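You operate a simulated robot arm through the tools that you are given. There is no shell and no other tool. Be economical: measure what you need, move in short steps, check, and stop when the job is done.

The job below is to be done with a simulated two-armed robot. You get a single attempt, and the scene is never put back.

TASK
Load board No 29 from the red box on the trolley into the jig and test it.
Fine: it ends in the jig, lid shut and red lever over it.
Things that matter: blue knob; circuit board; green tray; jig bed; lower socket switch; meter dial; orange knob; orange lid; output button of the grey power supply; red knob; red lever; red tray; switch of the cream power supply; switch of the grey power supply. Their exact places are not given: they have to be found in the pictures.

It is judged by the outcome, as a careful person would: the job done as asked, and still so three seconds after it is handed in. It fails if anything else is knocked over, pushed out of place, dropped, spilled or broken. Lids that push on must go on centred and level and be pressed home; caps that screw on are set level and turned clockwise until they are tight.

THE ROBOT
Two 7-joint arms with two-finger parallel grippers on one trunk, on a base that drives. Base frame: it is fixed to the floor where the robot stands at the start and does not move with it; the origin is under the middle of the robot, x ahead of it, y to its left, z up; the surface under the hand at the start is at about z = 88. Readings come in cm, degrees, newtons and seconds.
The left shoulder is at the start at [7, 13.4, 127.6], the right one opposite. With the tool pointing down near the work surface each hand reaches from about 10 to 64 cm from the robot's upright axis, wherever it stands, measured 20 degrees to its own side. Places, roughly: blue knob [70, 40, 100]; jig bed [50, 20, 90]; lower socket switch [100, 70, 30]; meter dial [70, -10, 100]; orange knob [70, 0, 110]; orange lid [50, 20, 100]; output button of the grey power supply [70, 30, 100]; red knob [70, 40, 100]; red lever [50, 10, 100]; switch of the cream power supply [70, -10, 110]; switch of the grey power supply [70, 30, 90]; test button [40, 10, 90]; upper socket switch [100, 70, 40]. Payload 1.57 kg a hand.
The tool frame of a hand sits at the grasp point between the pads (the TCP): z along the fingers, y along the line on which they close. The tips reach 3 cm beyond it. The gripper opens to 8 cm. The fingers are 1.7 cm wide and 1.2 cm thick; the gripper's body (4 by 8.2 cm) begins 8 cm behind the TCP.
Orientation is told as [roll, pitch, yaw] about the base's x, y, z axes, in that order, counted from this pose: with the fingers straight down and closing along the base's y, the tool's x points along the base's -x, its y along +y and its z along -z.

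THE INTERFACE
- The arms move only by the tool nudge_tool. It takes "left_plan", "right_plan" or both (then of equal length, played together; a hand with none holds still); each is a list of rows, each an object of numbers (a shift or turn left out is 0, a gripper value left out holds the last): "tx", "ty", "tz": the shift along the tool's x, y, z in cm; "ax", "ay", "az": the turn, a rotation vector about the tool's x, y, z in degrees. In form: [{"tx": .., "ty": .., "tz": .., "ax": .., "ay": .., "az": ..}, ...]. A call has 1 to 12 rows; each row is the pose to reach, as a shift and turn from the pose commanded when the call began, along the tool's axes at that moment. "left_grip" and "right_grip" are, for a hand that has rows, the finger opening in cm, from 0 to 8, set as the call begins (left out, the last holds). Each row takes 0.2 s and may step no farther than 5 cm and 8.6 degrees from the row before; otherwise, or with a gripper value out of range, the whole call is refused. Where a pose cannot be reached the arm comes as near as it can. A force on the tool above 50 N (or 10 N above the force at the start of the call, whichever is more), or a blocked arm, ends the call early, and 0.2 s more pass. Each finger travels about 15.3 cm/s and halts on what it meets, pressing with about 37 N; the grip force reading is that of the motor and also rises with nothing between the fingers. The clock runs only during rows and for 0.2 s after the last one: add rows that repeat a pose to give the fingers time. It gives the time, the measured TCP pose, the force on the tool (base axes), the opening and the grip force at its end, in the units of the frame above (readings bear some noise), with the torque about the TCP (base axes, N m) and any sound that the robot's microphone picked up, and new pictures: "pictures" is both (left out), scene, wrist or none (wrist: the cameras of the hands that moved).
- Cameras (640 x 400 px; columns grow to the right, rows downward): "scene" is now at [13.16, 2.64, 149.38]; the picture's right is [0.32, -0.95, 0.00], its down [-0.63, -0.21, -0.74] and it looks along [0.70, 0.24, -0.67] (base axes); focal length 271 px, centre (320, 200). "left" rides on the left gripper at [7.2, 0.7, -12.2] in its tool frame; the picture's right is [-0.09, 1.00, 0.00], its down [-0.84, -0.08, -0.54] and it looks along [-0.54, -0.05, 0.84] (tool axes); focal length 238 px, centre (320, 200). "right" rides on the right gripper at [7.2, -0.7, -12.2] in its tool frame; the picture's right is [0.09, 1.00, 0.00], its down [-0.84, 0.08, -0.54] and it looks along [-0.54, 0.05, 0.84] (tool axes); focal length 238 px, centre (320, 200).
- raise_lower(by): slides the trunk up (or, below 0, down) by that many cm; the arms and the scene camera ride with it, the base frame stays. It gives what a move gives, with no picture.
- steer(legs): drives the robot by 1 to 6 legs, each [ahead, left, turn to the left] in cm, cm and degrees, along the robot's own axes; the way and the turn of a leg run together, so that a leg with both is an arc; at most 150 cm and 180 degrees a leg. The arms and the cameras ride along, it lands a little off, and it stops where it bumps. It gives what a move gives, and a new picture of the scene camera.
- head_to(pan, tilt): turns the head with the scene camera to pan (to the left, within 86 degrees either way) and tilt (down, from -29 to 69), counted from straight ahead of the robot. It gives what a move gives, and a new picture of the scene camera.
- locate(camera, pixels): there is no depth. For up to 12 entries [column, row, z] of the newest picture of that camera ("zoom" is the newest enlarged one), the place [x, y] in the base frame at which the ray of that pixel passes the height z, good to about 0.2 cm. It takes no simulated time.
- enlarge(camera, box): a new picture of the part [left, top, right, bottom] of that camera's present view, enlarged. It takes no simulated time.
- finish_job(): hands the job in; it is judged then, once.

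Work in short steps. Measure before you move; look again where a grasp or a placing could have gone wrong, and mend it. You have 80 turns and 260 pictures in all, those below and enlarged ones among them. Open the grippers and draw the arms clear of the work before you hand the job in, unless the task says otherwise; then end with one line.

The tools are called after "Call:" by a JSON object that holds its "name" and its "arguments". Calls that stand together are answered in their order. nudge_tool: Moves the arms, as the interface text tells. Its arguments: {"type":"object","properties":{"left_plan":{"type":"array","items":{"type":"object","properties":{"tx":{"type":"number"},"ty":{"type":"number"},"tz":{"type":"number"},"ax":{"type":"number"},"ay":{"type":"number"},"az":{"type":"number"}}}},"left_grip":{"type":"number"},"right_plan":{"type":"array","items":{"type":"object","properties":{"tx":{"type":"number"},"ty":{"type":"number"},"tz":{"type":"number"},"ax":{"type":"number"},"ay":{"type":"number"},"az":{"type":"number"}}}},"right_grip":{"type":"number"},"pictures":{"type":"string","enum":["both","scene","wrist","none"]}},"required":[]} The other tools are called the same way: raise_lower (by) slides the trunk up or down; steer (legs) drives the base; head_to (pan, tilt) turns the head that bears the scene camera; locate (camera, pixels) gives the place at which the rays of pixels pass given heights; enlarge (camera, box) takes an enlarged picture of a part of a camera's view; finish_job () hands the job in.

At the start:

```text
time: 0.0
left_ee_pos: [37.99, 37.91, 128.72]
left_ee_rot: [0.0, -0.1, 0.0]
left_wrist_force: [-0.3, -0.1, 0.2]
left_ft_torque: [-0.01, -0.02, -0.03]
left_width: 8.03
left_finger_force: 0.0
right_ee_pos: [38.72, -2.44, 128.54]
right_ee_rot: [0.1, 0.0, 0.0]
right_wrist_force: [0.4, -0.2, -0.7]
right_ft_torque: [-0.01, -0.03, 0.03]
right_width: 8.01
right_finger_force: 0.2
trunk travel left (down, up): [-85.0, 9.0]
robot x, y, heading: [-0.08, -0.12, 0.1]
head pan, tilt: [18.7, 42.0]
```

scene: 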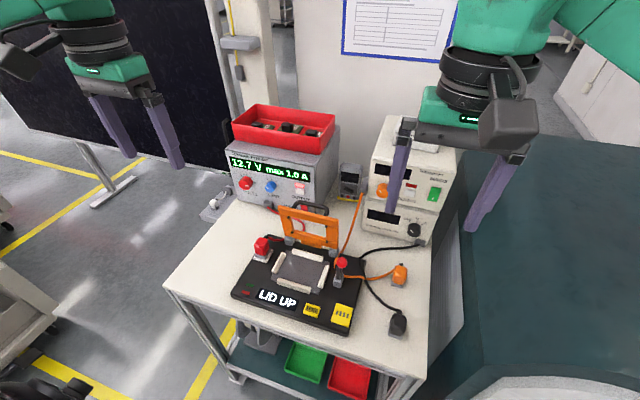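
right: 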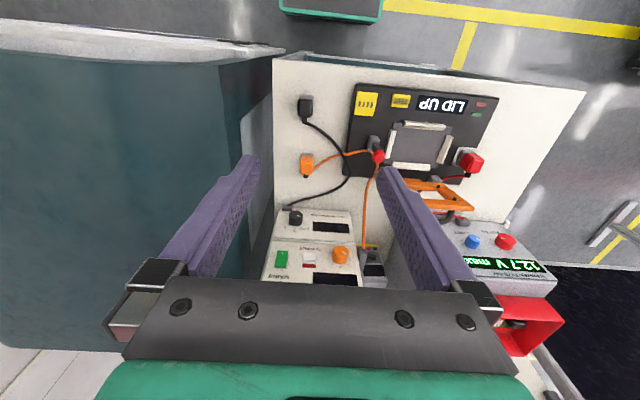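
left: 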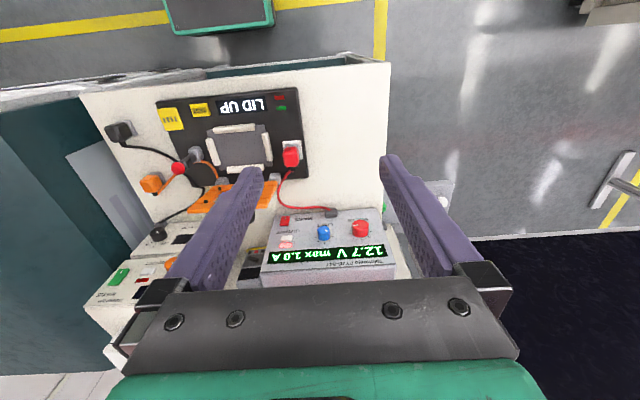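

The scene shows the trolley with the jig, the power supplies and a red box on top of the grey supply. I enlarge these to read the details.

Call:
{"name": "enlarge", "arguments": {"camera": "scene", "box": [210, 90, 350, 220]}}

Call:
{"name": "enlarge", "arguments": {"camera": "scene", "box": [220, 200, 420, 340]}}

Call:
{"name": "enlarge", "arguments": {"camera": "scene", "box": [330, 110, 460, 250]}}

Call:
{"name": "enlarge", "arguments": {"camera": "scene", "box": [330, 0, 470, 70]}}

Call:
{"name": "enlarge", "arguments": {"camera": "left", "box": [150, 80, 320, 220]}}

```text
3.08 times, centred on (280, 155) of scene
```

zoom: 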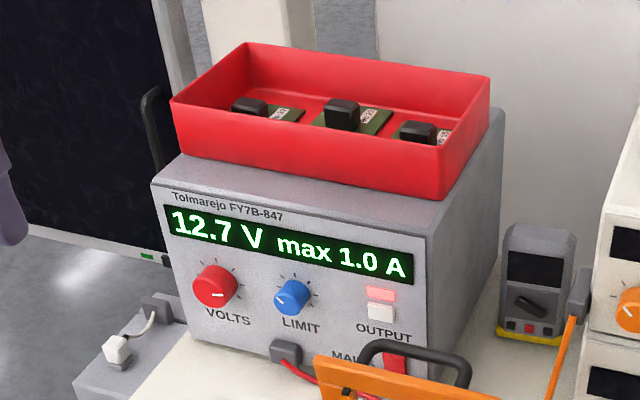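

```text
2.86 times, centred on (320, 270) of scene
```

zoom: 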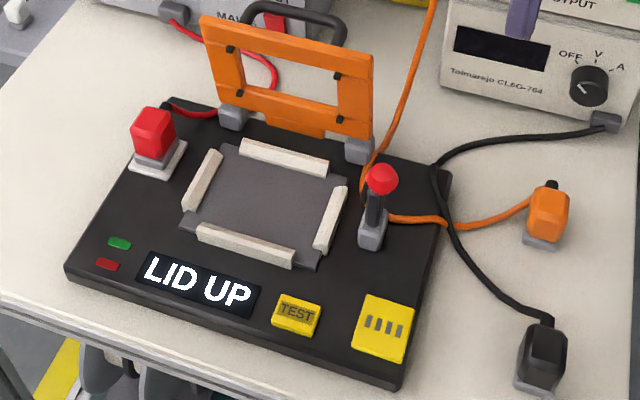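

```text
2.86 times, centred on (395, 180) of scene
```

zoom: 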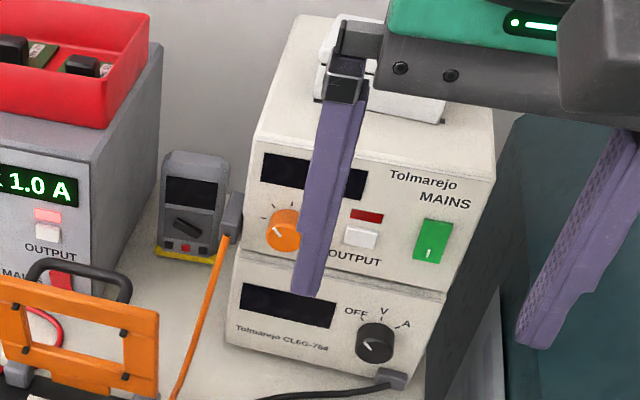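

```text
4.57 times, centred on (400, 35) of scene
```

zoom: 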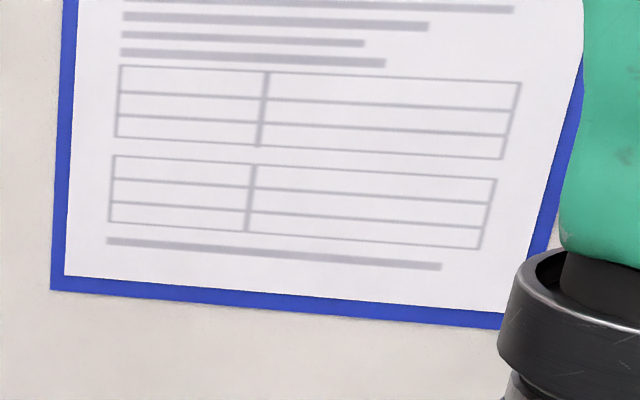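

```text
2.86 times, centred on (235, 150) of left
```

zoom: 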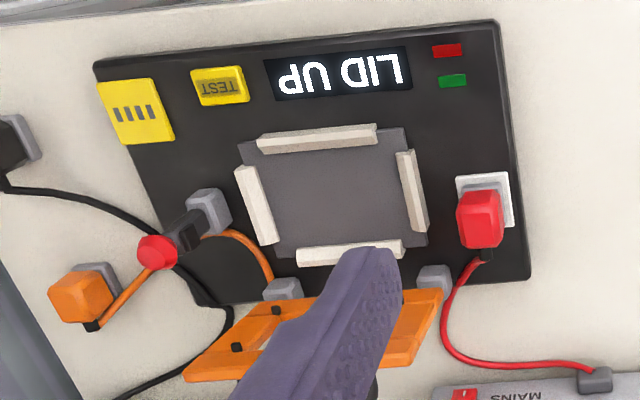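

The poster on the wall may carry instructions; I raise the head to read it.

Call:
{"name": "head_to", "arguments": {"pan": 0, "tilt": 5}}

Call:
{"name": "head_to", "arguments": {"pan": 10, "tilt": 22}}

```text
time: 1.0
left_ee_pos: [37.89, 37.82, 128.75]
left_ee_rot: [0.1, 0.0, -0.1]
left_wrist_force: [-0.1, -0.5, -0.5]
left_ft_torque: [-0.04, -0.03, -0.02]
left_width: 7.98
left_finger_force: 0.0
right_ee_pos: [38.87, -2.3, 128.53]
right_ee_rot: [0.1, 0.0, 0.0]
right_wrist_force: [-0.5, -0.1, 0.2]
right_ft_torque: [-0.01, 0.01, -0.03]
right_width: 8.0
right_finger_force: 0.0
trunk travel left (down, up): [-85.0, 9.0]
robot x, y, heading: [-0.06, -0.1, -0.0]
head pan, tilt: [0.0, 5.0]
```

scene: 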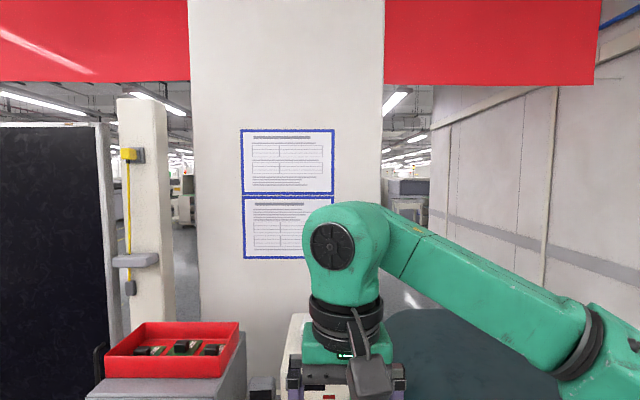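

```text
time: 1.8
left_ee_pos: [37.84, 37.92, 128.72]
left_ee_rot: [0.0, 0.1, -0.1]
left_wrist_force: [0.8, 0.1, -0.6]
left_ft_torque: [0.01, -0.05, -0.01]
left_width: 8.0
left_finger_force: 0.0
right_ee_pos: [38.87, -2.39, 128.53]
right_ee_rot: [0.1, -0.1, 0.1]
right_wrist_force: [-0.5, 0.4, -0.4]
right_ft_torque: [0.0, 0.04, -0.01]
right_width: 8.03
right_finger_force: 0.1
trunk travel left (down, up): [-85.0, 9.0]
robot x, y, heading: [-0.03, 0.11, 0.1]
head pan, tilt: [10.0, 22.0]
```

scene: 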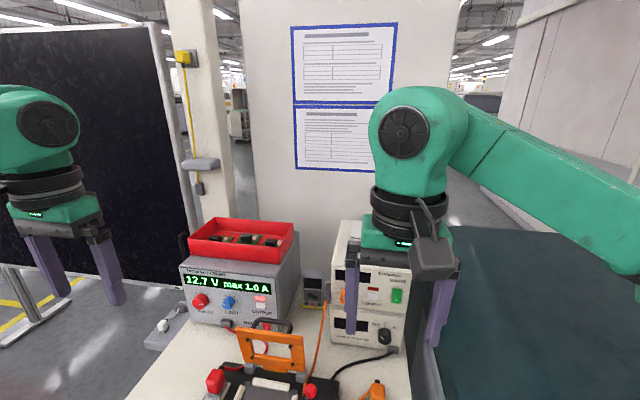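

Posters enlarged to see whether the text is legible.

Call:
{"name": "enlarge", "arguments": {"camera": "scene", "box": [285, 18, 405, 175]}}

Call:
{"name": "enlarge", "arguments": {"camera": "scene", "box": [180, 210, 300, 290]}}

Call:
{"name": "enlarge", "arguments": {"camera": "scene", "box": [215, 225, 285, 250]}}

```text
2.55 times, centred on (345, 96) of scene
```

zoom: 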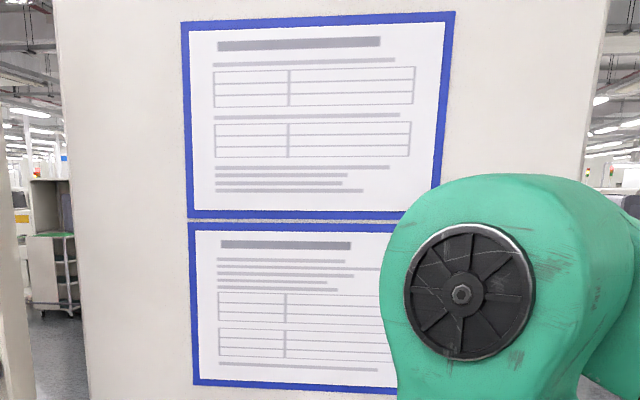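

```text
5.00 times, centred on (240, 250) of scene
```

zoom: 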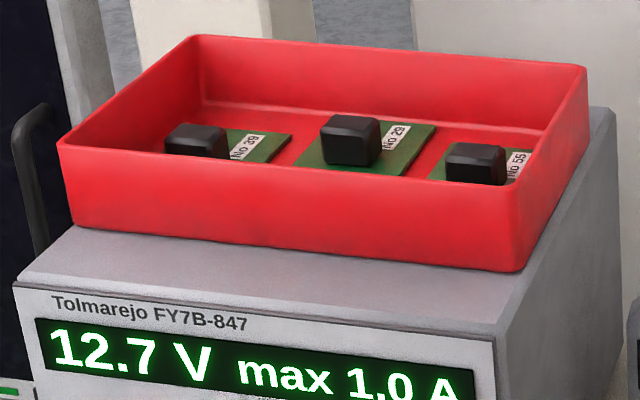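

```text
9.14 times, centred on (250, 238) of scene
```

zoom: 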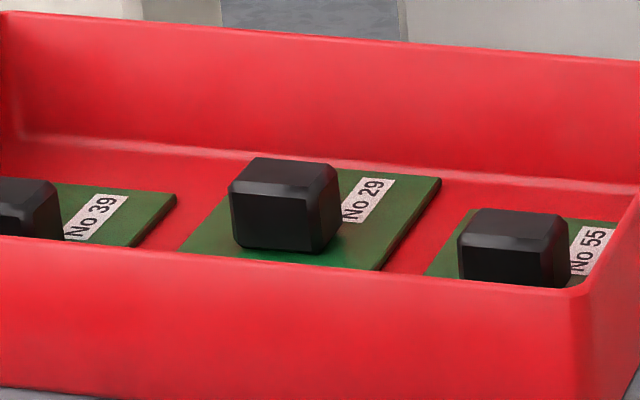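

Board No 29 is the middle one. I try a tighter zoom of the posters, then look down at the jig.

Call:
{"name": "enlarge", "arguments": {"camera": "scene", "box": [293, 26, 393, 65]}}

Call:
{"name": "head_to", "arguments": {"pan": 22, "tilt": 60}}

```text
6.40 times, centred on (343, 46) of scene
```

zoom: 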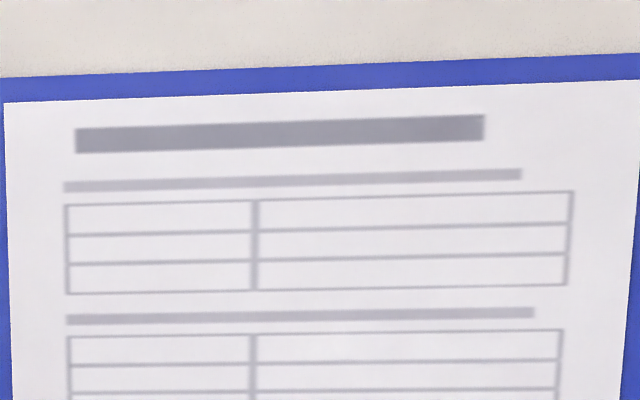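

```text
time: 2.9
left_ee_pos: [37.83, 37.91, 128.85]
left_ee_rot: [0.1, 0.0, 0.0]
left_wrist_force: [0.2, 0.6, -0.7]
left_ft_torque: [0.04, -0.01, 0.0]
left_width: 8.01
left_finger_force: 0.1
right_ee_pos: [38.87, -2.37, 128.56]
right_ee_rot: [0.1, -0.1, 0.0]
right_wrist_force: [0.1, -0.8, -0.7]
right_ft_torque: [0.01, 0.02, -0.03]
right_width: 8.01
right_finger_force: 0.1
trunk travel left (down, up): [-85.0, 9.0]
robot x, y, heading: [0.27, -0.08, 0.0]
head pan, tilt: [22.0, 60.0]
```

scene: 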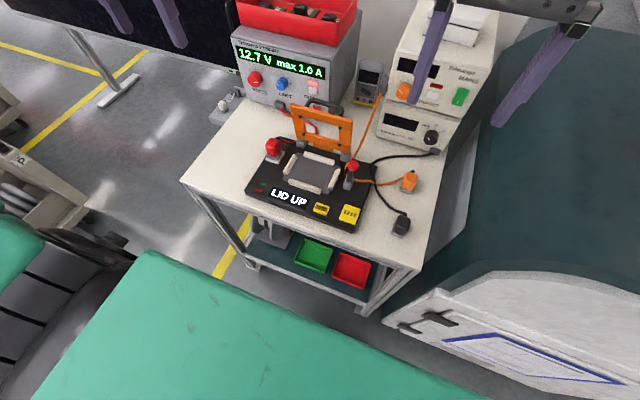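

Call:
{"name": "enlarge", "arguments": {"camera": "scene", "box": [240, 130, 370, 235]}}

Call:
{"name": "enlarge", "arguments": {"camera": "scene", "box": [310, 195, 370, 230]}}

Call:
{"name": "enlarge", "arguments": {"camera": "right", "box": [330, 75, 510, 190]}}

Call:
{"name": "enlarge", "arguments": {"camera": "scene", "box": [230, 35, 340, 105]}}

```text
3.81 times, centred on (305, 182) of scene
```

zoom: 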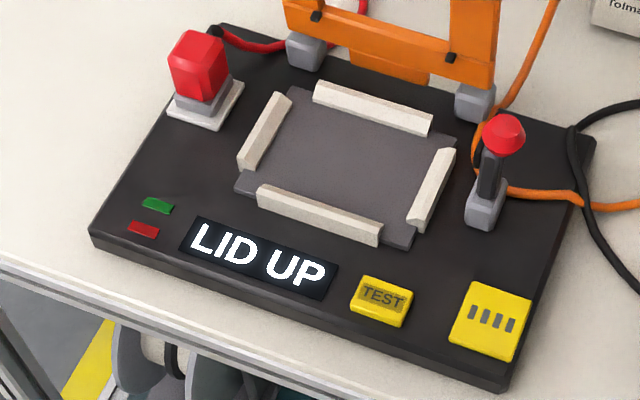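

```text
10.67 times, centred on (340, 212) of scene
```

zoom: 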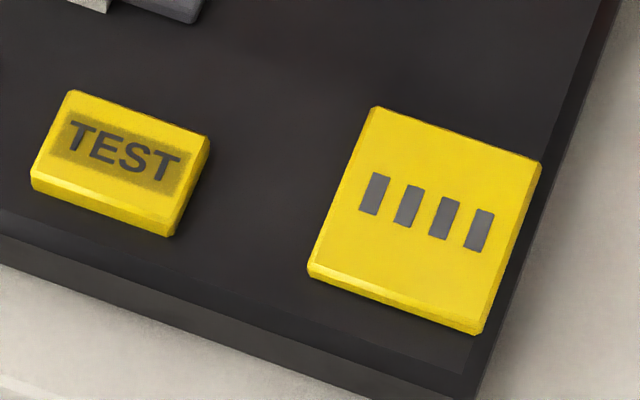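

```text
3.48 times, centred on (420, 132) of right
```

zoom: 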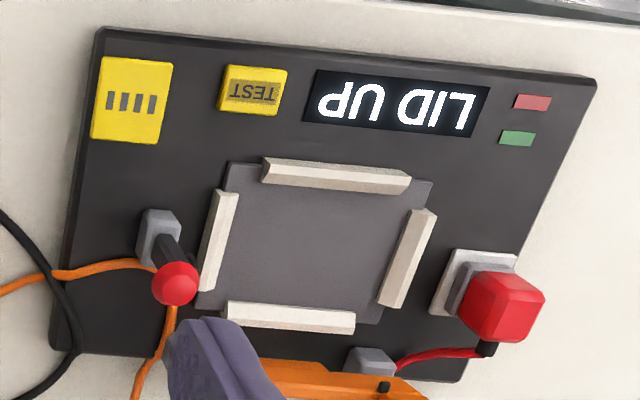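

```text
5.71 times, centred on (285, 70) of scene
```

zoom: 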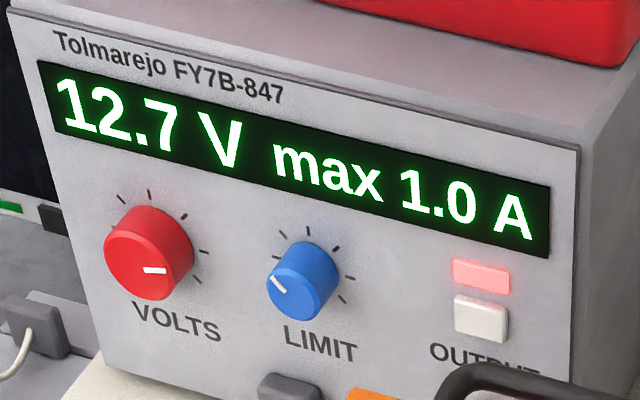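

I now measure the jig using the scene camera, and cross-check with the right-hand camera for heights.

Call:
{"name": "enlarge", "arguments": {"camera": "scene", "box": [240, 90, 390, 235]}}

Call:
{"name": "enlarge", "arguments": {"camera": "left", "box": [140, 80, 320, 230]}}

```text
2.76 times, centred on (315, 162) of scene
```

zoom: 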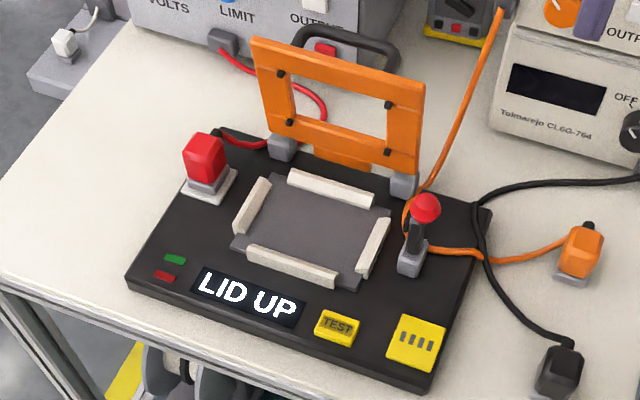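

```text
2.67 times, centred on (230, 155) of left
```

zoom: 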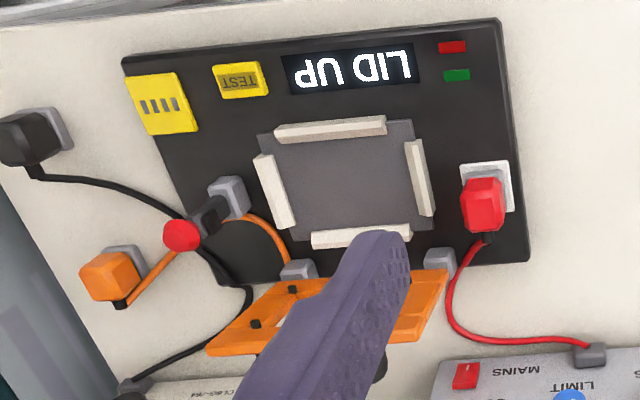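

Call:
{"name": "locate", "arguments": {"camera": "scene", "pixels": [[245.1, 191, 90], [352.7, 230.1, 90], [377.3, 165.6, 90], [277, 135.9, 90], [283.1, 179, 90], [328.8, 194.6, 90], [353.8, 164.5, 90], [353.8, 164.5, 98], [321.5, 207.3, 90], [352.7, 230.1, 92], [245.1, 191, 92]]}}

Call:
{"name": "locate", "arguments": {"camera": "left", "pixels": [[296.4, 86.4, 90], [156.5, 102.5, 90], [307.6, 178.3, 90], [264.9, 125, 90], [206.4, 129.5, 90], [178.3, 168.1, 90], [178.3, 168.1, 98], [200, 110, 90], [156.5, 102.5, 92], [296.4, 86.4, 92]]}}

```text
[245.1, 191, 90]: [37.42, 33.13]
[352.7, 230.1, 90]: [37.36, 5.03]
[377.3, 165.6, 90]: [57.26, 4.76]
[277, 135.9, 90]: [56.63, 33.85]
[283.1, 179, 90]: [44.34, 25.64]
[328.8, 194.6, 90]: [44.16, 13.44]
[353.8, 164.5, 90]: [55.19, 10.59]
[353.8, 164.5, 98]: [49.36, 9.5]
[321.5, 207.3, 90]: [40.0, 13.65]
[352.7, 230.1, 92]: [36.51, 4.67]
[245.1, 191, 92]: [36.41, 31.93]
```

```text
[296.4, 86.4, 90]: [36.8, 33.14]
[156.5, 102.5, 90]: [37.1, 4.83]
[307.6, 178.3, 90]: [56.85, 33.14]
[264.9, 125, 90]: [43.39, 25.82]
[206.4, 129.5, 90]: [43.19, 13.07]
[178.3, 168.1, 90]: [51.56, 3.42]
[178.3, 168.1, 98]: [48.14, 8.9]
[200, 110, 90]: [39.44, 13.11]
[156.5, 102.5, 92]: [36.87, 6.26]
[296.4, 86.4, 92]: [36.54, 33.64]
```

The jig is aligned with the base axes: x 37–57, y 5–33, top at about z=90. I next move the left hand forward to look down into the red box.

Call:
{"name": "nudge_tool", "arguments": {"left_plan": [{"tx": -4, "ty": -1}, {"tx": -8, "ty": -2}, {"tx": -12, "ty": -3}, {"tx": -16, "ty": -4}, {"tx": -16, "ty": -4}], "pictures": "both"}}

Call:
{"name": "head_to", "arguments": {"pan": 22, "tilt": 45}}

```text
time: 4.1
left_ee_pos: [53.73, 33.93, 128.69]
left_ee_rot: [-0.1, 0.0, 0.2]
left_wrist_force: [-0.6, 1.0, -0.4]
left_ft_torque: [0.03, 0.05, 0.02]
left_width: 7.98
left_finger_force: 0.0
right_ee_pos: [38.92, -2.29, 128.64]
right_ee_rot: [0.0, 0.0, 0.0]
right_wrist_force: [0.1, -0.3, -0.3]
right_ft_torque: [0.04, -0.02, 0.0]
right_width: 8.0
right_finger_force: 0.0
trunk travel left (down, up): [-85.0, 9.0]
robot x, y, heading: [0.05, -0.37, -0.1]
head pan, tilt: [22.0, 60.0]
```

scene: 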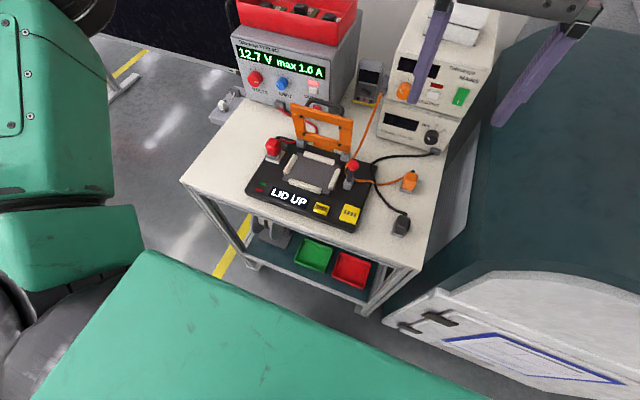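
left: 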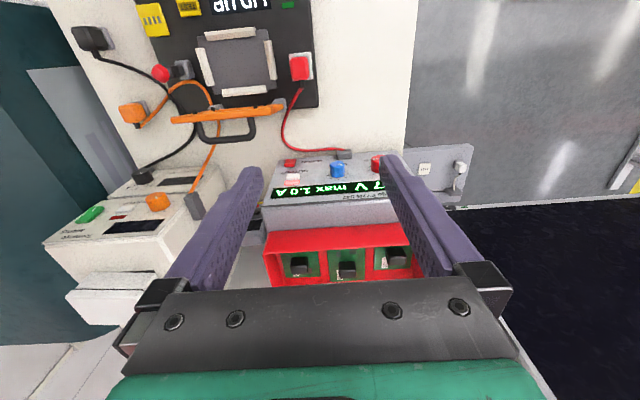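

```text
time: 4.8
left_ee_pos: [53.63, 33.95, 128.77]
left_ee_rot: [0.0, -0.1, 0.0]
left_wrist_force: [0.5, 0.1, 0.3]
left_ft_torque: [-0.01, 0.0, 0.0]
left_width: 8.01
left_finger_force: 0.0
right_ee_pos: [38.89, -2.31, 128.57]
right_ee_rot: [0.0, 0.0, 0.0]
right_wrist_force: [0.0, 0.0, 0.2]
right_ft_torque: [0.0, -0.02, 0.02]
right_width: 7.98
right_finger_force: 0.1
trunk travel left (down, up): [-85.0, 9.0]
robot x, y, heading: [-0.2, -0.36, -0.1]
head pan, tilt: [22.0, 45.0]
```

scene: 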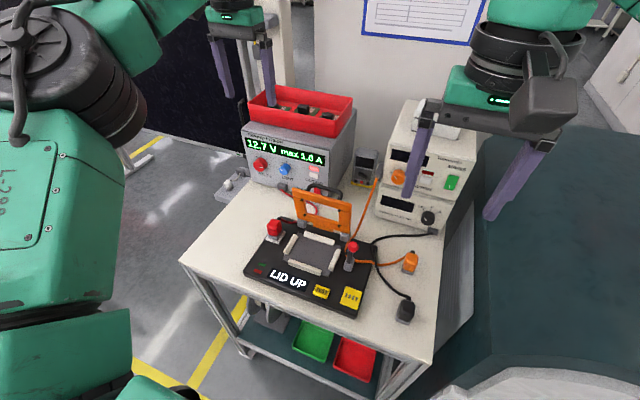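

Call:
{"name": "enlarge", "arguments": {"camera": "left", "box": [255, 205, 425, 290]}}

Call:
{"name": "enlarge", "arguments": {"camera": "left", "box": [130, 0, 330, 150]}}

Call:
{"name": "enlarge", "arguments": {"camera": "scene", "box": [240, 75, 360, 140]}}

```text
3.76 times, centred on (340, 248) of left
```

zoom: 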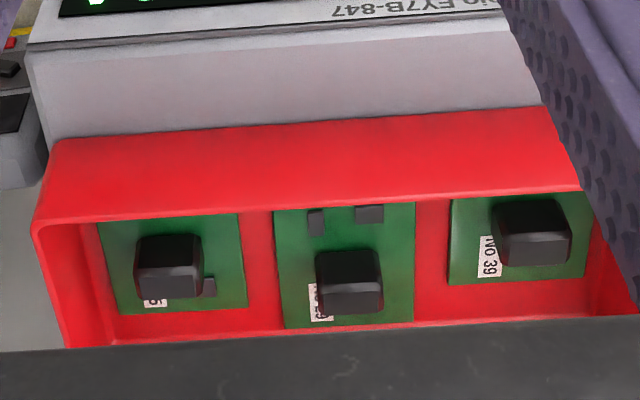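

```text
2.67 times, centred on (230, 75) of left
```

zoom: 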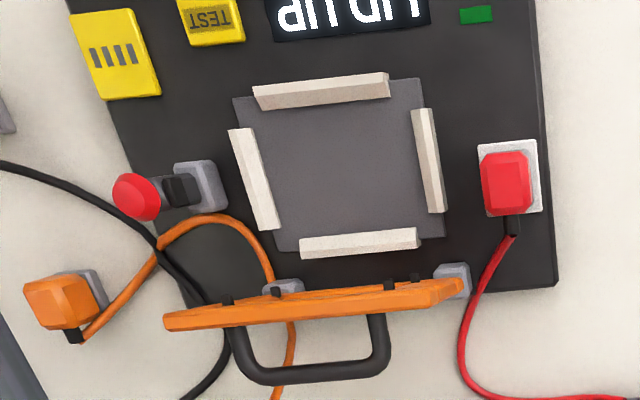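

```text
5.33 times, centred on (300, 108) of scene
```

zoom: 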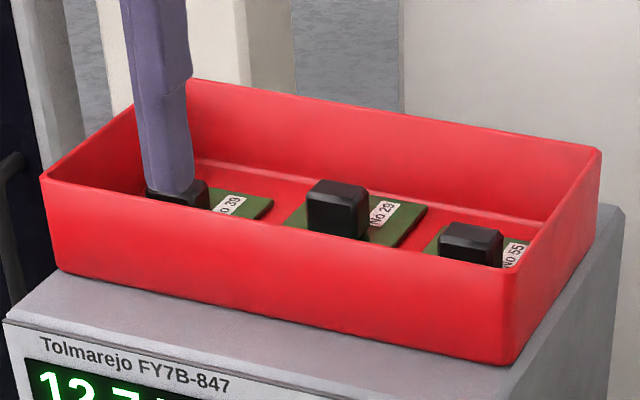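

Call:
{"name": "locate", "arguments": {"camera": "left", "pixels": [[328, 250.7, 106], [364.7, 248.8, 106], [364.7, 279.9, 106], [330.4, 282, 106], [347, 268, 108], [268.5, 267, 110], [271, 232, 110], [231.3, 37.4, 90], [268, 34.5, 90], [337.5, 28.6, 90], [328, 250.7, 104], [364.7, 248.8, 104]]}}

Call:
{"name": "locate", "arguments": {"camera": "scene", "pixels": [[359, 111.5, 106], [308, 103, 106], [320, 113, 106], [298.5, 112, 108], [359.5, 102.5, 110], [248, 106.8, 110], [354, 138, 110], [332, 137, 110], [309.5, 133, 95], [304.5, 107, 108], [352, 102.7, 110]]}}

```text
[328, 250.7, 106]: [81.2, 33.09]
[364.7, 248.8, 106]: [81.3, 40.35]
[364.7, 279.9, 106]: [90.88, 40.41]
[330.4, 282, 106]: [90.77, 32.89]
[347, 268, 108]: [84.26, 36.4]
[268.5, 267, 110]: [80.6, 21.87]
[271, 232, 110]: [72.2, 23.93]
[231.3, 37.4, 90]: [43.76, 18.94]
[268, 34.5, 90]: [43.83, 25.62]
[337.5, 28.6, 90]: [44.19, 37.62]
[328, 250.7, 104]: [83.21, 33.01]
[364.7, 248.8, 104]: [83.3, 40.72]
```

```text
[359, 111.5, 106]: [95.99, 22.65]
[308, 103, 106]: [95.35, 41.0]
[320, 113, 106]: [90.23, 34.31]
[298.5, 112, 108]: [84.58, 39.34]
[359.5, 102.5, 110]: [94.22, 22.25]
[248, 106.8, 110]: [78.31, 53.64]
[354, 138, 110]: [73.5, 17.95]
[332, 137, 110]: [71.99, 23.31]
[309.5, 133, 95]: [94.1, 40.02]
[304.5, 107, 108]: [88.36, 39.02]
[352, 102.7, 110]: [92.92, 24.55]
```

I check the table's front edge, to see how far the base may drive ahead.

Call:
{"name": "locate", "arguments": {"camera": "scene", "pixels": [[180, 262, 88], [432, 360, 88], [444, 232, 88], [232, 200, 88], [312, 341, 35], [355, 358, 35]]}}

Call:
{"name": "head_to", "arguments": {"pan": 15, "tilt": 69}}

```text
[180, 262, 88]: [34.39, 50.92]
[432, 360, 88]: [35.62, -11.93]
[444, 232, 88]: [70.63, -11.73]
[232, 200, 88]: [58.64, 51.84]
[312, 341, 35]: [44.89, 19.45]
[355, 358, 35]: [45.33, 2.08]
```

```text
time: 5.7
left_ee_pos: [53.75, 34.01, 128.77]
left_ee_rot: [-0.1, 0.0, 0.2]
left_wrist_force: [0.7, 0.1, -0.1]
left_ft_torque: [-0.02, 0.03, -0.03]
left_width: 7.98
left_finger_force: 0.0
right_ee_pos: [38.92, -2.4, 128.48]
right_ee_rot: [0.0, 0.0, 0.1]
right_wrist_force: [-0.7, -0.1, -0.4]
right_ft_torque: [0.04, 0.03, -0.02]
right_width: 8.0
right_finger_force: 0.2
trunk travel left (down, up): [-85.0, 9.0]
robot x, y, heading: [0.07, -0.3, 0.1]
head pan, tilt: [15.0, 68.8]
```

scene: 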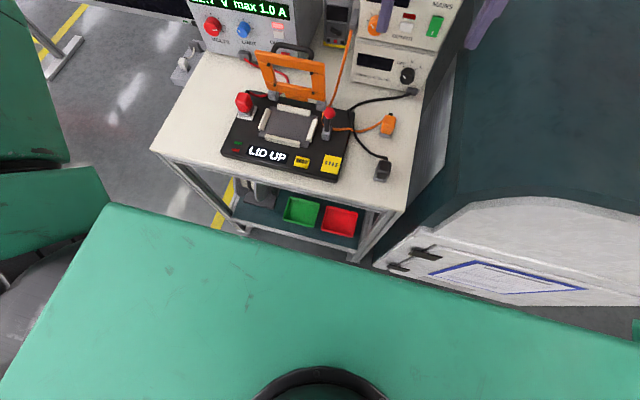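

The table spans y −12…51 with its front edge at x≈35; the box lies far at x≈75–90. I look left to check the floor space there.

Call:
{"name": "head_to", "arguments": {"pan": 60, "tilt": 45}}

Call:
{"name": "head_to", "arguments": {"pan": 24, "tilt": 38}}

Call:
{"name": "enlarge", "arguments": {"camera": "scene", "box": [235, 90, 385, 190]}}

```text
time: 6.8
left_ee_pos: [53.79, 33.87, 128.65]
left_ee_rot: [-0.1, 0.0, 0.2]
left_wrist_force: [-0.5, 0.1, -0.9]
left_ft_torque: [-0.01, -0.02, 0.01]
left_width: 8.01
left_finger_force: 0.0
right_ee_pos: [38.83, -2.55, 128.46]
right_ee_rot: [0.0, 0.0, 0.0]
right_wrist_force: [-0.2, -0.5, 0.5]
right_ft_torque: [0.0, 0.03, 0.02]
right_width: 8.0
right_finger_force: 0.1
trunk travel left (down, up): [-85.0, 9.0]
robot x, y, heading: [-0.14, -0.26, -0.0]
head pan, tilt: [60.0, 45.0]
```

scene: 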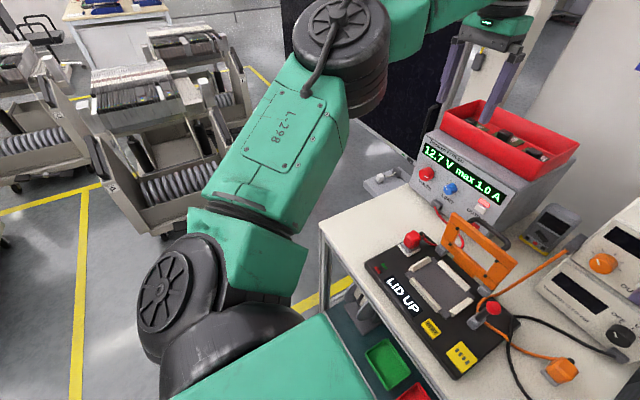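

```text
time: 7.9
left_ee_pos: [53.91, 33.92, 128.6]
left_ee_rot: [0.0, 0.0, 0.1]
left_wrist_force: [0.4, 0.3, -0.6]
left_ft_torque: [0.01, -0.01, 0.02]
left_width: 7.98
left_finger_force: 0.0
right_ee_pos: [38.87, -2.45, 128.55]
right_ee_rot: [0.0, 0.0, -0.1]
right_wrist_force: [0.1, -0.5, -0.3]
right_ft_torque: [-0.01, 0.01, 0.01]
right_width: 8.0
right_finger_force: 0.1
trunk travel left (down, up): [-85.0, 9.0]
robot x, y, heading: [-0.01, -0.21, 0.0]
head pan, tilt: [24.0, 38.0]
```

scene: 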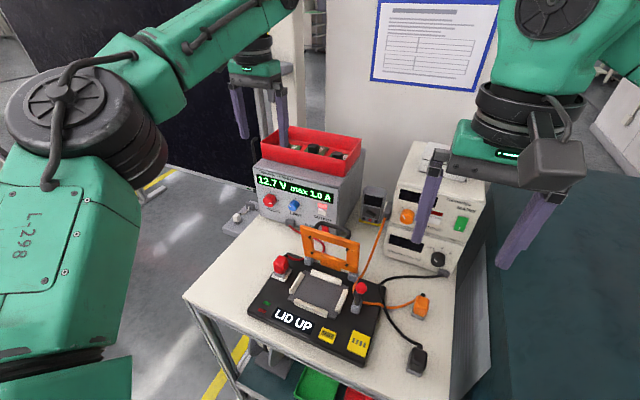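

```text
4.00 times, centred on (310, 140) of scene
```

zoom: 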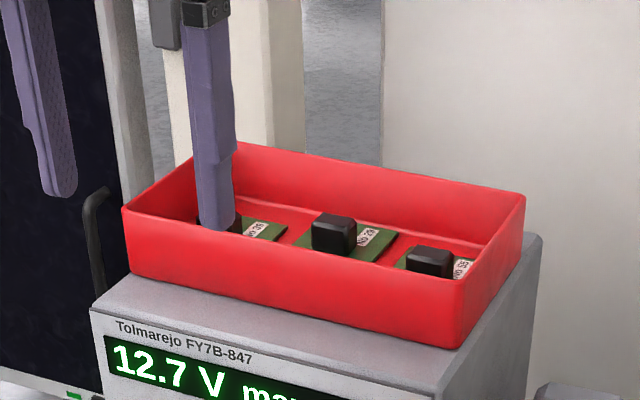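

Call:
{"name": "locate", "arguments": {"camera": "scene", "pixels": [[347, 160, 108], [347, 160, 112], [260.75, 141.75, 110], [361.25, 138.75, 110], [290, 125.5, 110], [313.75, 145.5, 106], [313.75, 145.5, 110], [343.75, 176.75, 104], [343.75, 176.75, 107], [262.5, 157.5, 105]]}}

Call:
{"name": "locate", "arguments": {"camera": "left", "pixels": [[265, 253.9, 108], [265, 253.9, 112], [410.5, 245.3, 110], [348, 274.6, 106], [348, 274.6, 110], [270.3, 232.6, 104], [270.3, 232.6, 107]]}}

```text
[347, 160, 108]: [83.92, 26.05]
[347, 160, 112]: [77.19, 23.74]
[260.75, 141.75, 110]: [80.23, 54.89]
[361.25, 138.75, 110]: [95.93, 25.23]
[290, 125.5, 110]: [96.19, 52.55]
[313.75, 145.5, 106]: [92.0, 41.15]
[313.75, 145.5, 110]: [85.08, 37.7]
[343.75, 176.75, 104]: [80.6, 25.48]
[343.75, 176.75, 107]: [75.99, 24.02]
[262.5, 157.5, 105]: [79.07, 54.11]
```

```text
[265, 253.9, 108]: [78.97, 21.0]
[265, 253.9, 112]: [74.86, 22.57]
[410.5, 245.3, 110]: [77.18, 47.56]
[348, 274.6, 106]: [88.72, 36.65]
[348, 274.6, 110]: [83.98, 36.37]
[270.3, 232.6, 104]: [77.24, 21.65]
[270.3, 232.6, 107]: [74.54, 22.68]
```

Triangulating: the box rim is at z≈113, its floor near 109, x 74–90, y 23–48; the No 29 block top is near (82, 36.2, 111.7). That's too far from the front, so I check the free floor on the left of the trolley.

Call:
{"name": "head_to", "arguments": {"pan": 75, "tilt": 40}}

Call:
{"name": "locate", "arguments": {"camera": "left", "pixels": [[410, 175, 35], [468, 150, 35], [452, 205, 35], [425, 168, 40]]}}

```text
time: 9.1
left_ee_pos: [53.83, 33.8, 128.62]
left_ee_rot: [-0.2, 0.0, 0.2]
left_wrist_force: [-0.1, 0.1, 0.6]
left_ft_torque: [0.0, 0.05, -0.04]
left_width: 8.02
left_finger_force: 0.1
right_ee_pos: [38.99, -2.32, 128.48]
right_ee_rot: [0.0, 0.0, 0.1]
right_wrist_force: [-0.7, 0.0, -0.2]
right_ft_torque: [0.0, 0.02, 0.01]
right_width: 8.02
right_finger_force: 0.1
trunk travel left (down, up): [-85.0, 9.0]
robot x, y, heading: [0.09, -0.24, -0.2]
head pan, tilt: [75.0, 40.0]
```

scene: 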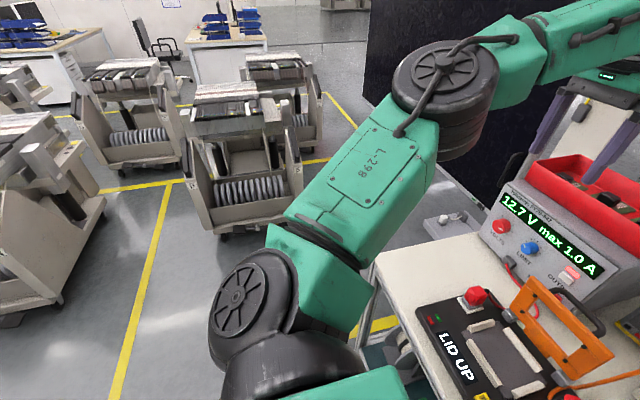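

```text
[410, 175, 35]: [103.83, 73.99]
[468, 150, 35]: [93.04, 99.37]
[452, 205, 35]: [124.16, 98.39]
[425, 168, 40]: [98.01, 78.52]
```

Call:
{"name": "locate", "arguments": {"camera": "scene", "pixels": [[195, 235, 0], [290, 205, 0], [100, 200, 0], [20, 310, 0], [370, 70, 0], [450, 235, 35], [425, 222, 35], [365, 125, 0], [300, 195, 0], [380, 320, 0]]}}

```text
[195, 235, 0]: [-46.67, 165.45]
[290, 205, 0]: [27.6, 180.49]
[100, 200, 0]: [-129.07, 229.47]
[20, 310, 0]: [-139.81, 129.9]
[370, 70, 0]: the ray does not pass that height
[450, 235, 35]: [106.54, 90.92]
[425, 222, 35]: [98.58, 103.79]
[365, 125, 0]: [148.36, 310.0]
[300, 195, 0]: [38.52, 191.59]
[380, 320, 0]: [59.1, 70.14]
```

The floor left of the trolley is free (carts only beyond y≈165). I retract the left hand, then drive to about (50, 86) with heading −37° so the right arm can reach into the box.

Call:
{"name": "nudge_tool", "arguments": {"left_plan": [{"tx": 5}, {"tx": 10}, {"tx": 15}, {"tx": 20}, {"tx": 25}, {"tx": 25}], "pictures": "none"}}

Call:
{"name": "steer", "arguments": {"legs": [[0, 86, 0], [0, 0, -37]]}}

Call:
{"name": "head_to", "arguments": {"pan": 0, "tilt": 35}}

```text
time: 10.4
left_ee_pos: [28.64, 33.84, 128.81]
left_ee_rot: [0.0, 0.1, 0.0]
left_wrist_force: [-0.3, 0.5, -1.0]
left_ft_torque: [0.02, -0.05, 0.03]
left_width: 8.01
left_finger_force: 0.0
right_ee_pos: [38.75, -2.45, 128.5]
right_ee_rot: [0.2, 0.1, -0.1]
right_wrist_force: [0.3, 1.0, 0.6]
right_ft_torque: [0.02, 0.01, 0.01]
right_width: 8.01
right_finger_force: 0.1
trunk travel left (down, up): [-85.0, 9.0]
robot x, y, heading: [-0.02, -0.25, -0.3]
head pan, tilt: [75.0, 40.0]
```

```text
time: 16.8
left_ee_pos: [44.12, 94.29, 128.85]
left_ee_rot: [0.0, 0.0, -38.2]
left_wrist_force: [-0.3, -0.8, 0.6]
left_ft_torque: [-0.02, 0.0, -0.01]
left_width: 7.97
left_finger_force: 0.1
right_ee_pos: [29.67, 59.42, 128.48]
right_ee_rot: [0.0, -0.1, -38.2]
right_wrist_force: [0.4, 0.3, 0.4]
right_ft_torque: [-0.01, 0.0, -0.02]
right_width: 8.0
right_finger_force: 0.1
trunk travel left (down, up): [-85.0, 9.0]
robot x, y, heading: [0.11, 85.61, -38.1]
head pan, tilt: [75.0, 40.0]
```

scene: 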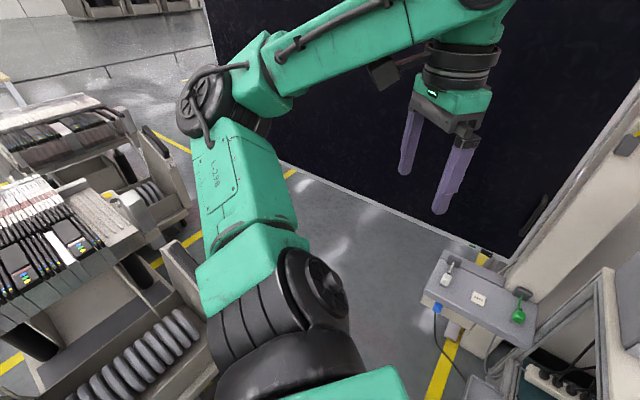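

```text
time: 18.2
left_ee_pos: [44.13, 94.21, 128.83]
left_ee_rot: [-0.1, 0.0, -38.2]
left_wrist_force: [-0.3, -0.3, 0.6]
left_ft_torque: [0.01, -0.01, -0.02]
left_width: 8.05
left_finger_force: 0.0
right_ee_pos: [29.69, 59.36, 128.53]
right_ee_rot: [0.0, -0.1, -38.1]
right_wrist_force: [0.1, -0.2, -0.1]
right_ft_torque: [0.02, -0.01, 0.01]
right_width: 8.01
right_finger_force: 0.0
trunk travel left (down, up): [-85.0, 9.0]
robot x, y, heading: [0.32, 85.15, -38.0]
head pan, tilt: [0.0, 35.0]
```

scene: 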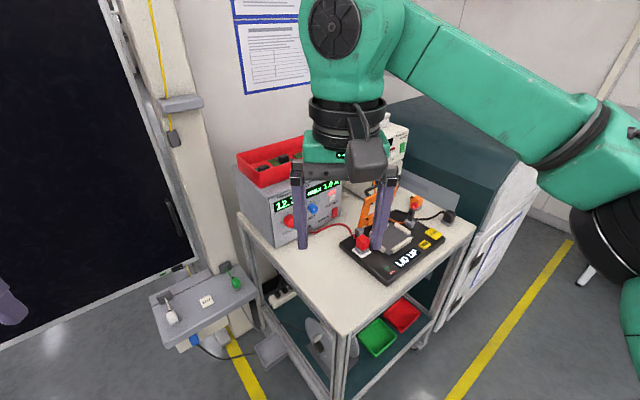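

Call:
{"name": "locate", "arguments": {"camera": "scene", "pixels": [[180, 347, 40], [258, 292, 40], [150, 295, 40], [205, 265, 40], [180, 347, 35], [338, 335, 88], [240, 215, 88], [215, 365, 0], [195, 270, 0], [260, 400, 0]]}}

Call:
{"name": "enlarge", "arguments": {"camera": "scene", "box": [140, 240, 300, 380]}}

```text
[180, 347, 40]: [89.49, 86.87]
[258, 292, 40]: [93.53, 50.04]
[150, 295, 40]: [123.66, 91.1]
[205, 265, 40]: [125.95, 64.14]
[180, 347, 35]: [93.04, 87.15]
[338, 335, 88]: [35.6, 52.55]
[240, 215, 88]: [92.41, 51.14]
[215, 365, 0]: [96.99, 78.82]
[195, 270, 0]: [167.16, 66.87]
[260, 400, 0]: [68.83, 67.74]
```

```text
2.86 times, centred on (220, 310) of scene
```

zoom: 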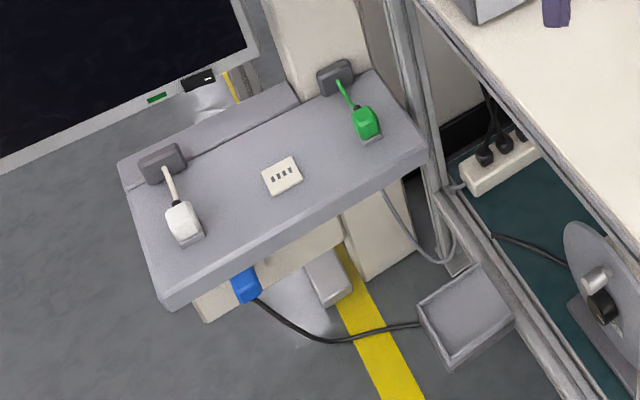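

The socket table's front is at x≈90, with a small floor box near the trolley's side; I stop short of these at about (45, 84).

Call:
{"name": "steer", "arguments": {"legs": [[36.2, 26.8, 0]]}}

Call:
{"name": "head_to", "arguments": {"pan": -12, "tilt": 50}}

```text
time: 21.0
left_ee_pos: [89.43, 92.6, 128.93]
left_ee_rot: [0.0, -0.1, -38.2]
left_wrist_force: [0.0, 0.1, -0.2]
left_ft_torque: [0.03, -0.03, 0.01]
left_width: 8.0
left_finger_force: 0.1
right_ee_pos: [74.77, 57.79, 128.58]
right_ee_rot: [0.1, 0.0, -38.5]
right_wrist_force: [-0.4, 0.2, 0.4]
right_ft_torque: [0.02, 0.01, 0.0]
right_width: 8.01
right_finger_force: 0.1
trunk travel left (down, up): [-85.0, 9.0]
robot x, y, heading: [45.88, 83.74, -38.3]
head pan, tilt: [0.0, 35.0]
```

scene: 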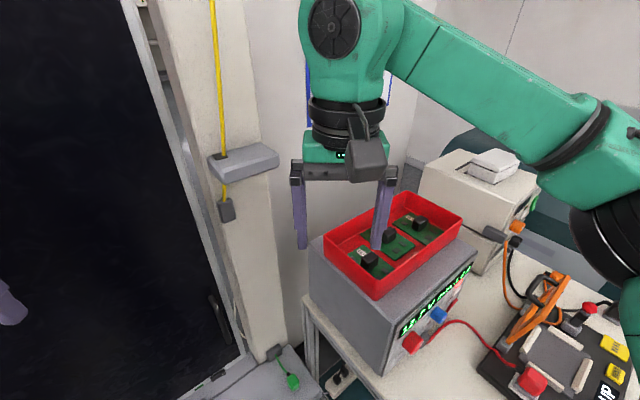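

```text
time: 21.7
left_ee_pos: [89.64, 92.7, 128.94]
left_ee_rot: [0.0, 0.0, -38.2]
left_wrist_force: [-0.6, -1.7, 0.3]
left_ft_torque: [0.01, 0.0, 0.02]
left_width: 8.03
left_finger_force: 0.0
right_ee_pos: [75.06, 57.79, 128.39]
right_ee_rot: [0.0, 0.0, -38.3]
right_wrist_force: [-0.5, -0.2, 0.0]
right_ft_torque: [0.0, -0.01, -0.02]
right_width: 8.0
right_finger_force: 0.1
trunk travel left (down, up): [-85.0, 9.0]
robot x, y, heading: [45.97, 83.63, -38.2]
head pan, tilt: [-12.0, 50.0]
```

scene: 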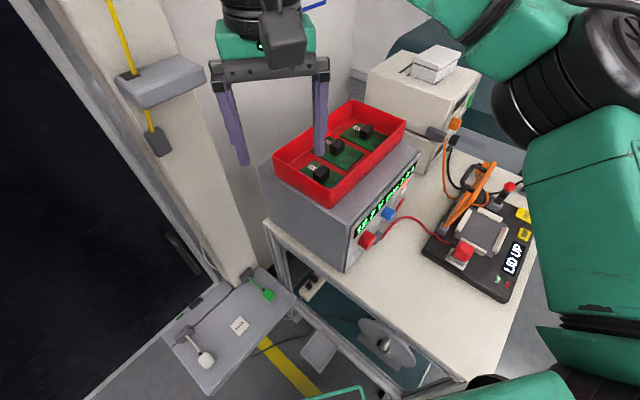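

Call:
{"name": "enlarge", "arguments": {"camera": "scene", "box": [260, 95, 420, 215]}}

Call:
{"name": "enlarge", "arguments": {"camera": "scene", "box": [415, 150, 545, 310]}}

Call:
{"name": "enlarge", "arguments": {"camera": "right", "box": [170, 0, 470, 290]}}

```text
3.33 times, centred on (340, 155) of scene
```

zoom: 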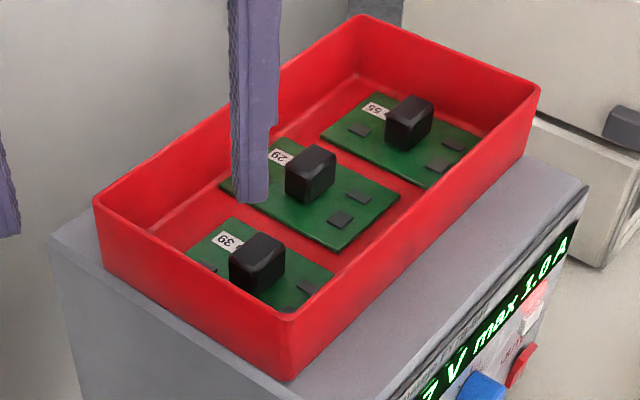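

```text
2.50 times, centred on (480, 230) of scene
```

zoom: 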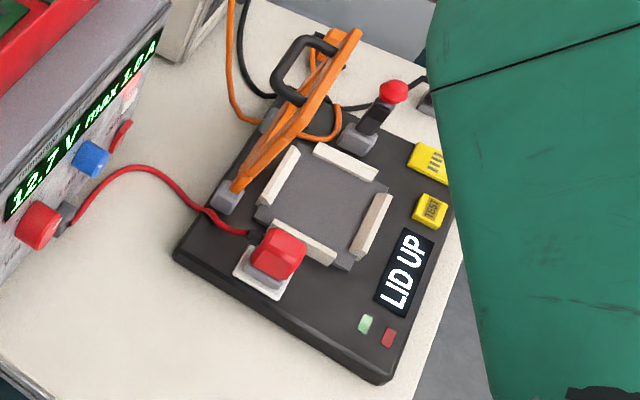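

```text
1.38 times, centred on (320, 145) of right
```

zoom: 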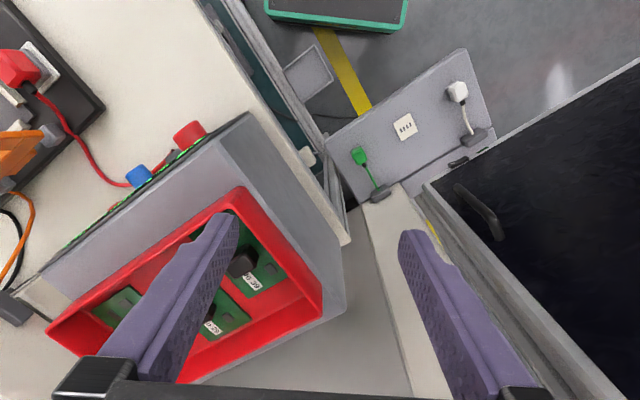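

Call:
{"name": "locate", "arguments": {"camera": "scene", "pixels": [[364, 154.1, 109.4], [346.6, 170.6, 109.4], [310.6, 150.5, 109.4], [337.6, 142.1, 112], [335, 155.6, 109.4], [490, 246, 90.3], [455.2, 238.8, 90.3], [507.2, 223.2, 90.3], [480, 210, 90.3], [311.5, 182.5, 113.3], [273.5, 155, 113.3], [405, 122, 113.3]]}}

Call:
{"name": "locate", "arguments": {"camera": "right", "pixels": [[262, 135, 113.3], [321, 225, 113.3], [190, 240, 113.3]]}}

```text
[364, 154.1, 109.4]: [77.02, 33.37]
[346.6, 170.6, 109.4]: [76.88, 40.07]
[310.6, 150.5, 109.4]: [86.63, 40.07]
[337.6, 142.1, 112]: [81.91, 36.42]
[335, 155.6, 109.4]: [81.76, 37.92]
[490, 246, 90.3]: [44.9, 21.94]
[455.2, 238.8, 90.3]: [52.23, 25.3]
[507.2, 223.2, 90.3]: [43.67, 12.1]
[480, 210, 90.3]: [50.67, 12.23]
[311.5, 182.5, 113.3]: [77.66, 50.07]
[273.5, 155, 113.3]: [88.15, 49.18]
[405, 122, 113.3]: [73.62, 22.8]
```

```text
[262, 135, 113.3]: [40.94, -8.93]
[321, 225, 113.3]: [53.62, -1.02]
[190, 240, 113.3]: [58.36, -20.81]
```

Board 29 measures 9.7 (x) × 6.7 (y) cm, centred near (81.8, 36.7), with its block at (81.9, 36.4). I move the right hand above it, turning to yaw 0 so that the fingers close along y.

Call:
{"name": "nudge_tool", "arguments": {"right_plan": [{"tx": -3.7, "ty": -2.5, "tz": 0.8, "az": -7.6}, {"tx": -7.4, "ty": -5, "tz": 1.6, "az": -15.2}, {"tx": -11.1, "ty": -7.5, "tz": 2.4, "az": -22.8}, {"tx": -14.8, "ty": -10, "tz": 3.2, "az": -30.4}, {"tx": -18.6, "ty": -12.58, "tz": 4, "az": -38.2}, {"tx": -18.6, "ty": -12.58, "tz": 4, "az": -38.2}], "pictures": "both"}}

```text
time: 23.1
left_ee_pos: [89.8, 92.89, 128.8]
left_ee_rot: [-0.1, -0.1, -38.3]
left_wrist_force: [-0.1, 0.5, -0.2]
left_ft_torque: [0.04, 0.03, 0.0]
left_width: 8.01
left_finger_force: 0.1
right_ee_pos: [75.35, 47.08, 122.31]
right_ee_rot: [-0.1, -0.1, -1.7]
right_wrist_force: [-0.5, 0.6, 0.0]
right_ft_torque: [0.0, 0.04, 0.01]
right_width: 8.03
right_finger_force: 0.0
right hand out of reach, approached as far as the arm can: row 4, 5, 6
trunk travel left (down, up): [-85.0, 9.0]
robot x, y, heading: [45.79, 83.62, -38.4]
head pan, tilt: [-12.0, 50.0]
```

scene: 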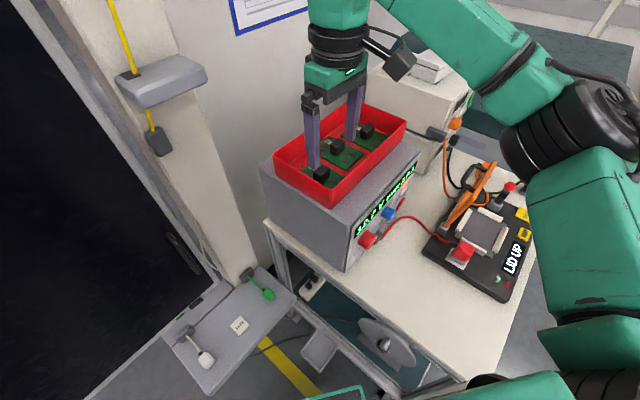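
right: 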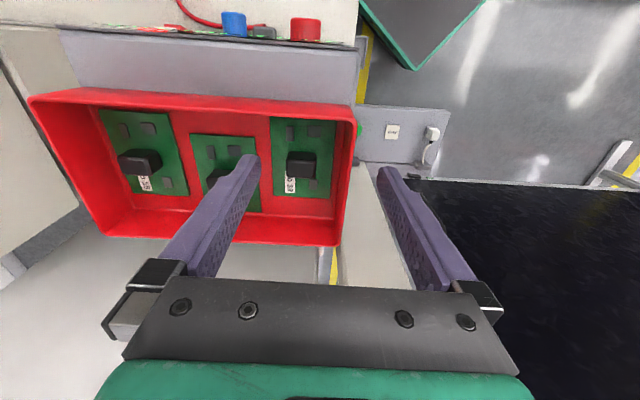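

The arm stopped short at (75.4, 47.1). I raise the trunk to ease the reach and try again in small steps.

Call:
{"name": "raise_lower", "arguments": {"by": 9}}

Call:
{"name": "nudge_tool", "arguments": {"right_plan": [{"tx": -2, "ty": -2.5, "tz": 2}, {"tx": -4, "ty": -5, "tz": 4}, {"tx": -6.4, "ty": -8, "tz": 7}, {"tx": -6.4, "ty": -10.6, "tz": 8}, {"tx": -6.4, "ty": -10.6, "tz": 8}], "pictures": "wrist"}}

```text
time: 24.4
left_ee_pos: [89.55, 92.62, 137.85]
left_ee_rot: [0.0, 0.1, -38.2]
left_wrist_force: [0.4, 0.6, 0.1]
left_ft_torque: [0.03, -0.01, 0.02]
left_width: 8.01
left_finger_force: 0.1
right_ee_pos: [75.27, 46.83, 131.17]
right_ee_rot: [-0.2, -0.1, -1.6]
right_wrist_force: [-0.1, -0.4, 0.3]
right_ft_torque: [0.0, -0.02, -0.02]
right_width: 8.01
right_finger_force: 0.1
trunk travel left (down, up): [-94.0, 0.0]
robot x, y, heading: [46.09, 83.32, -38.1]
head pan, tilt: [-12.0, 50.0]
```

```text
time: 25.6
left_ee_pos: [89.64, 92.69, 137.8]
left_ee_rot: [0.0, 0.0, -38.2]
left_wrist_force: [0.0, -0.5, 0.8]
left_ft_torque: [-0.02, 0.0, 0.0]
left_width: 8.01
left_finger_force: 0.1
right_ee_pos: [76.48, 47.65, 129.59]
right_ee_rot: [-0.1, -0.1, -1.7]
right_wrist_force: [0.1, 0.5, 0.2]
right_ft_torque: [-0.02, 0.0, 0.0]
right_width: 8.01
right_finger_force: 0.1
right hand out of reach, approached as far as the arm can: row 1, 2, 3, 4, 5
trunk travel left (down, up): [-94.0, 0.0]
robot x, y, heading: [45.91, 83.65, -38.2]
head pan, tilt: [-12.0, 50.0]
```

right: 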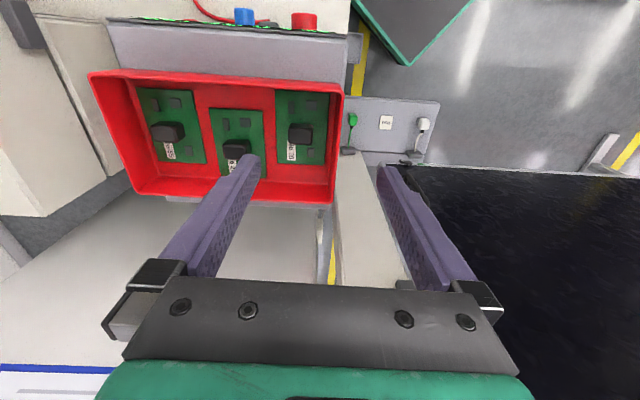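

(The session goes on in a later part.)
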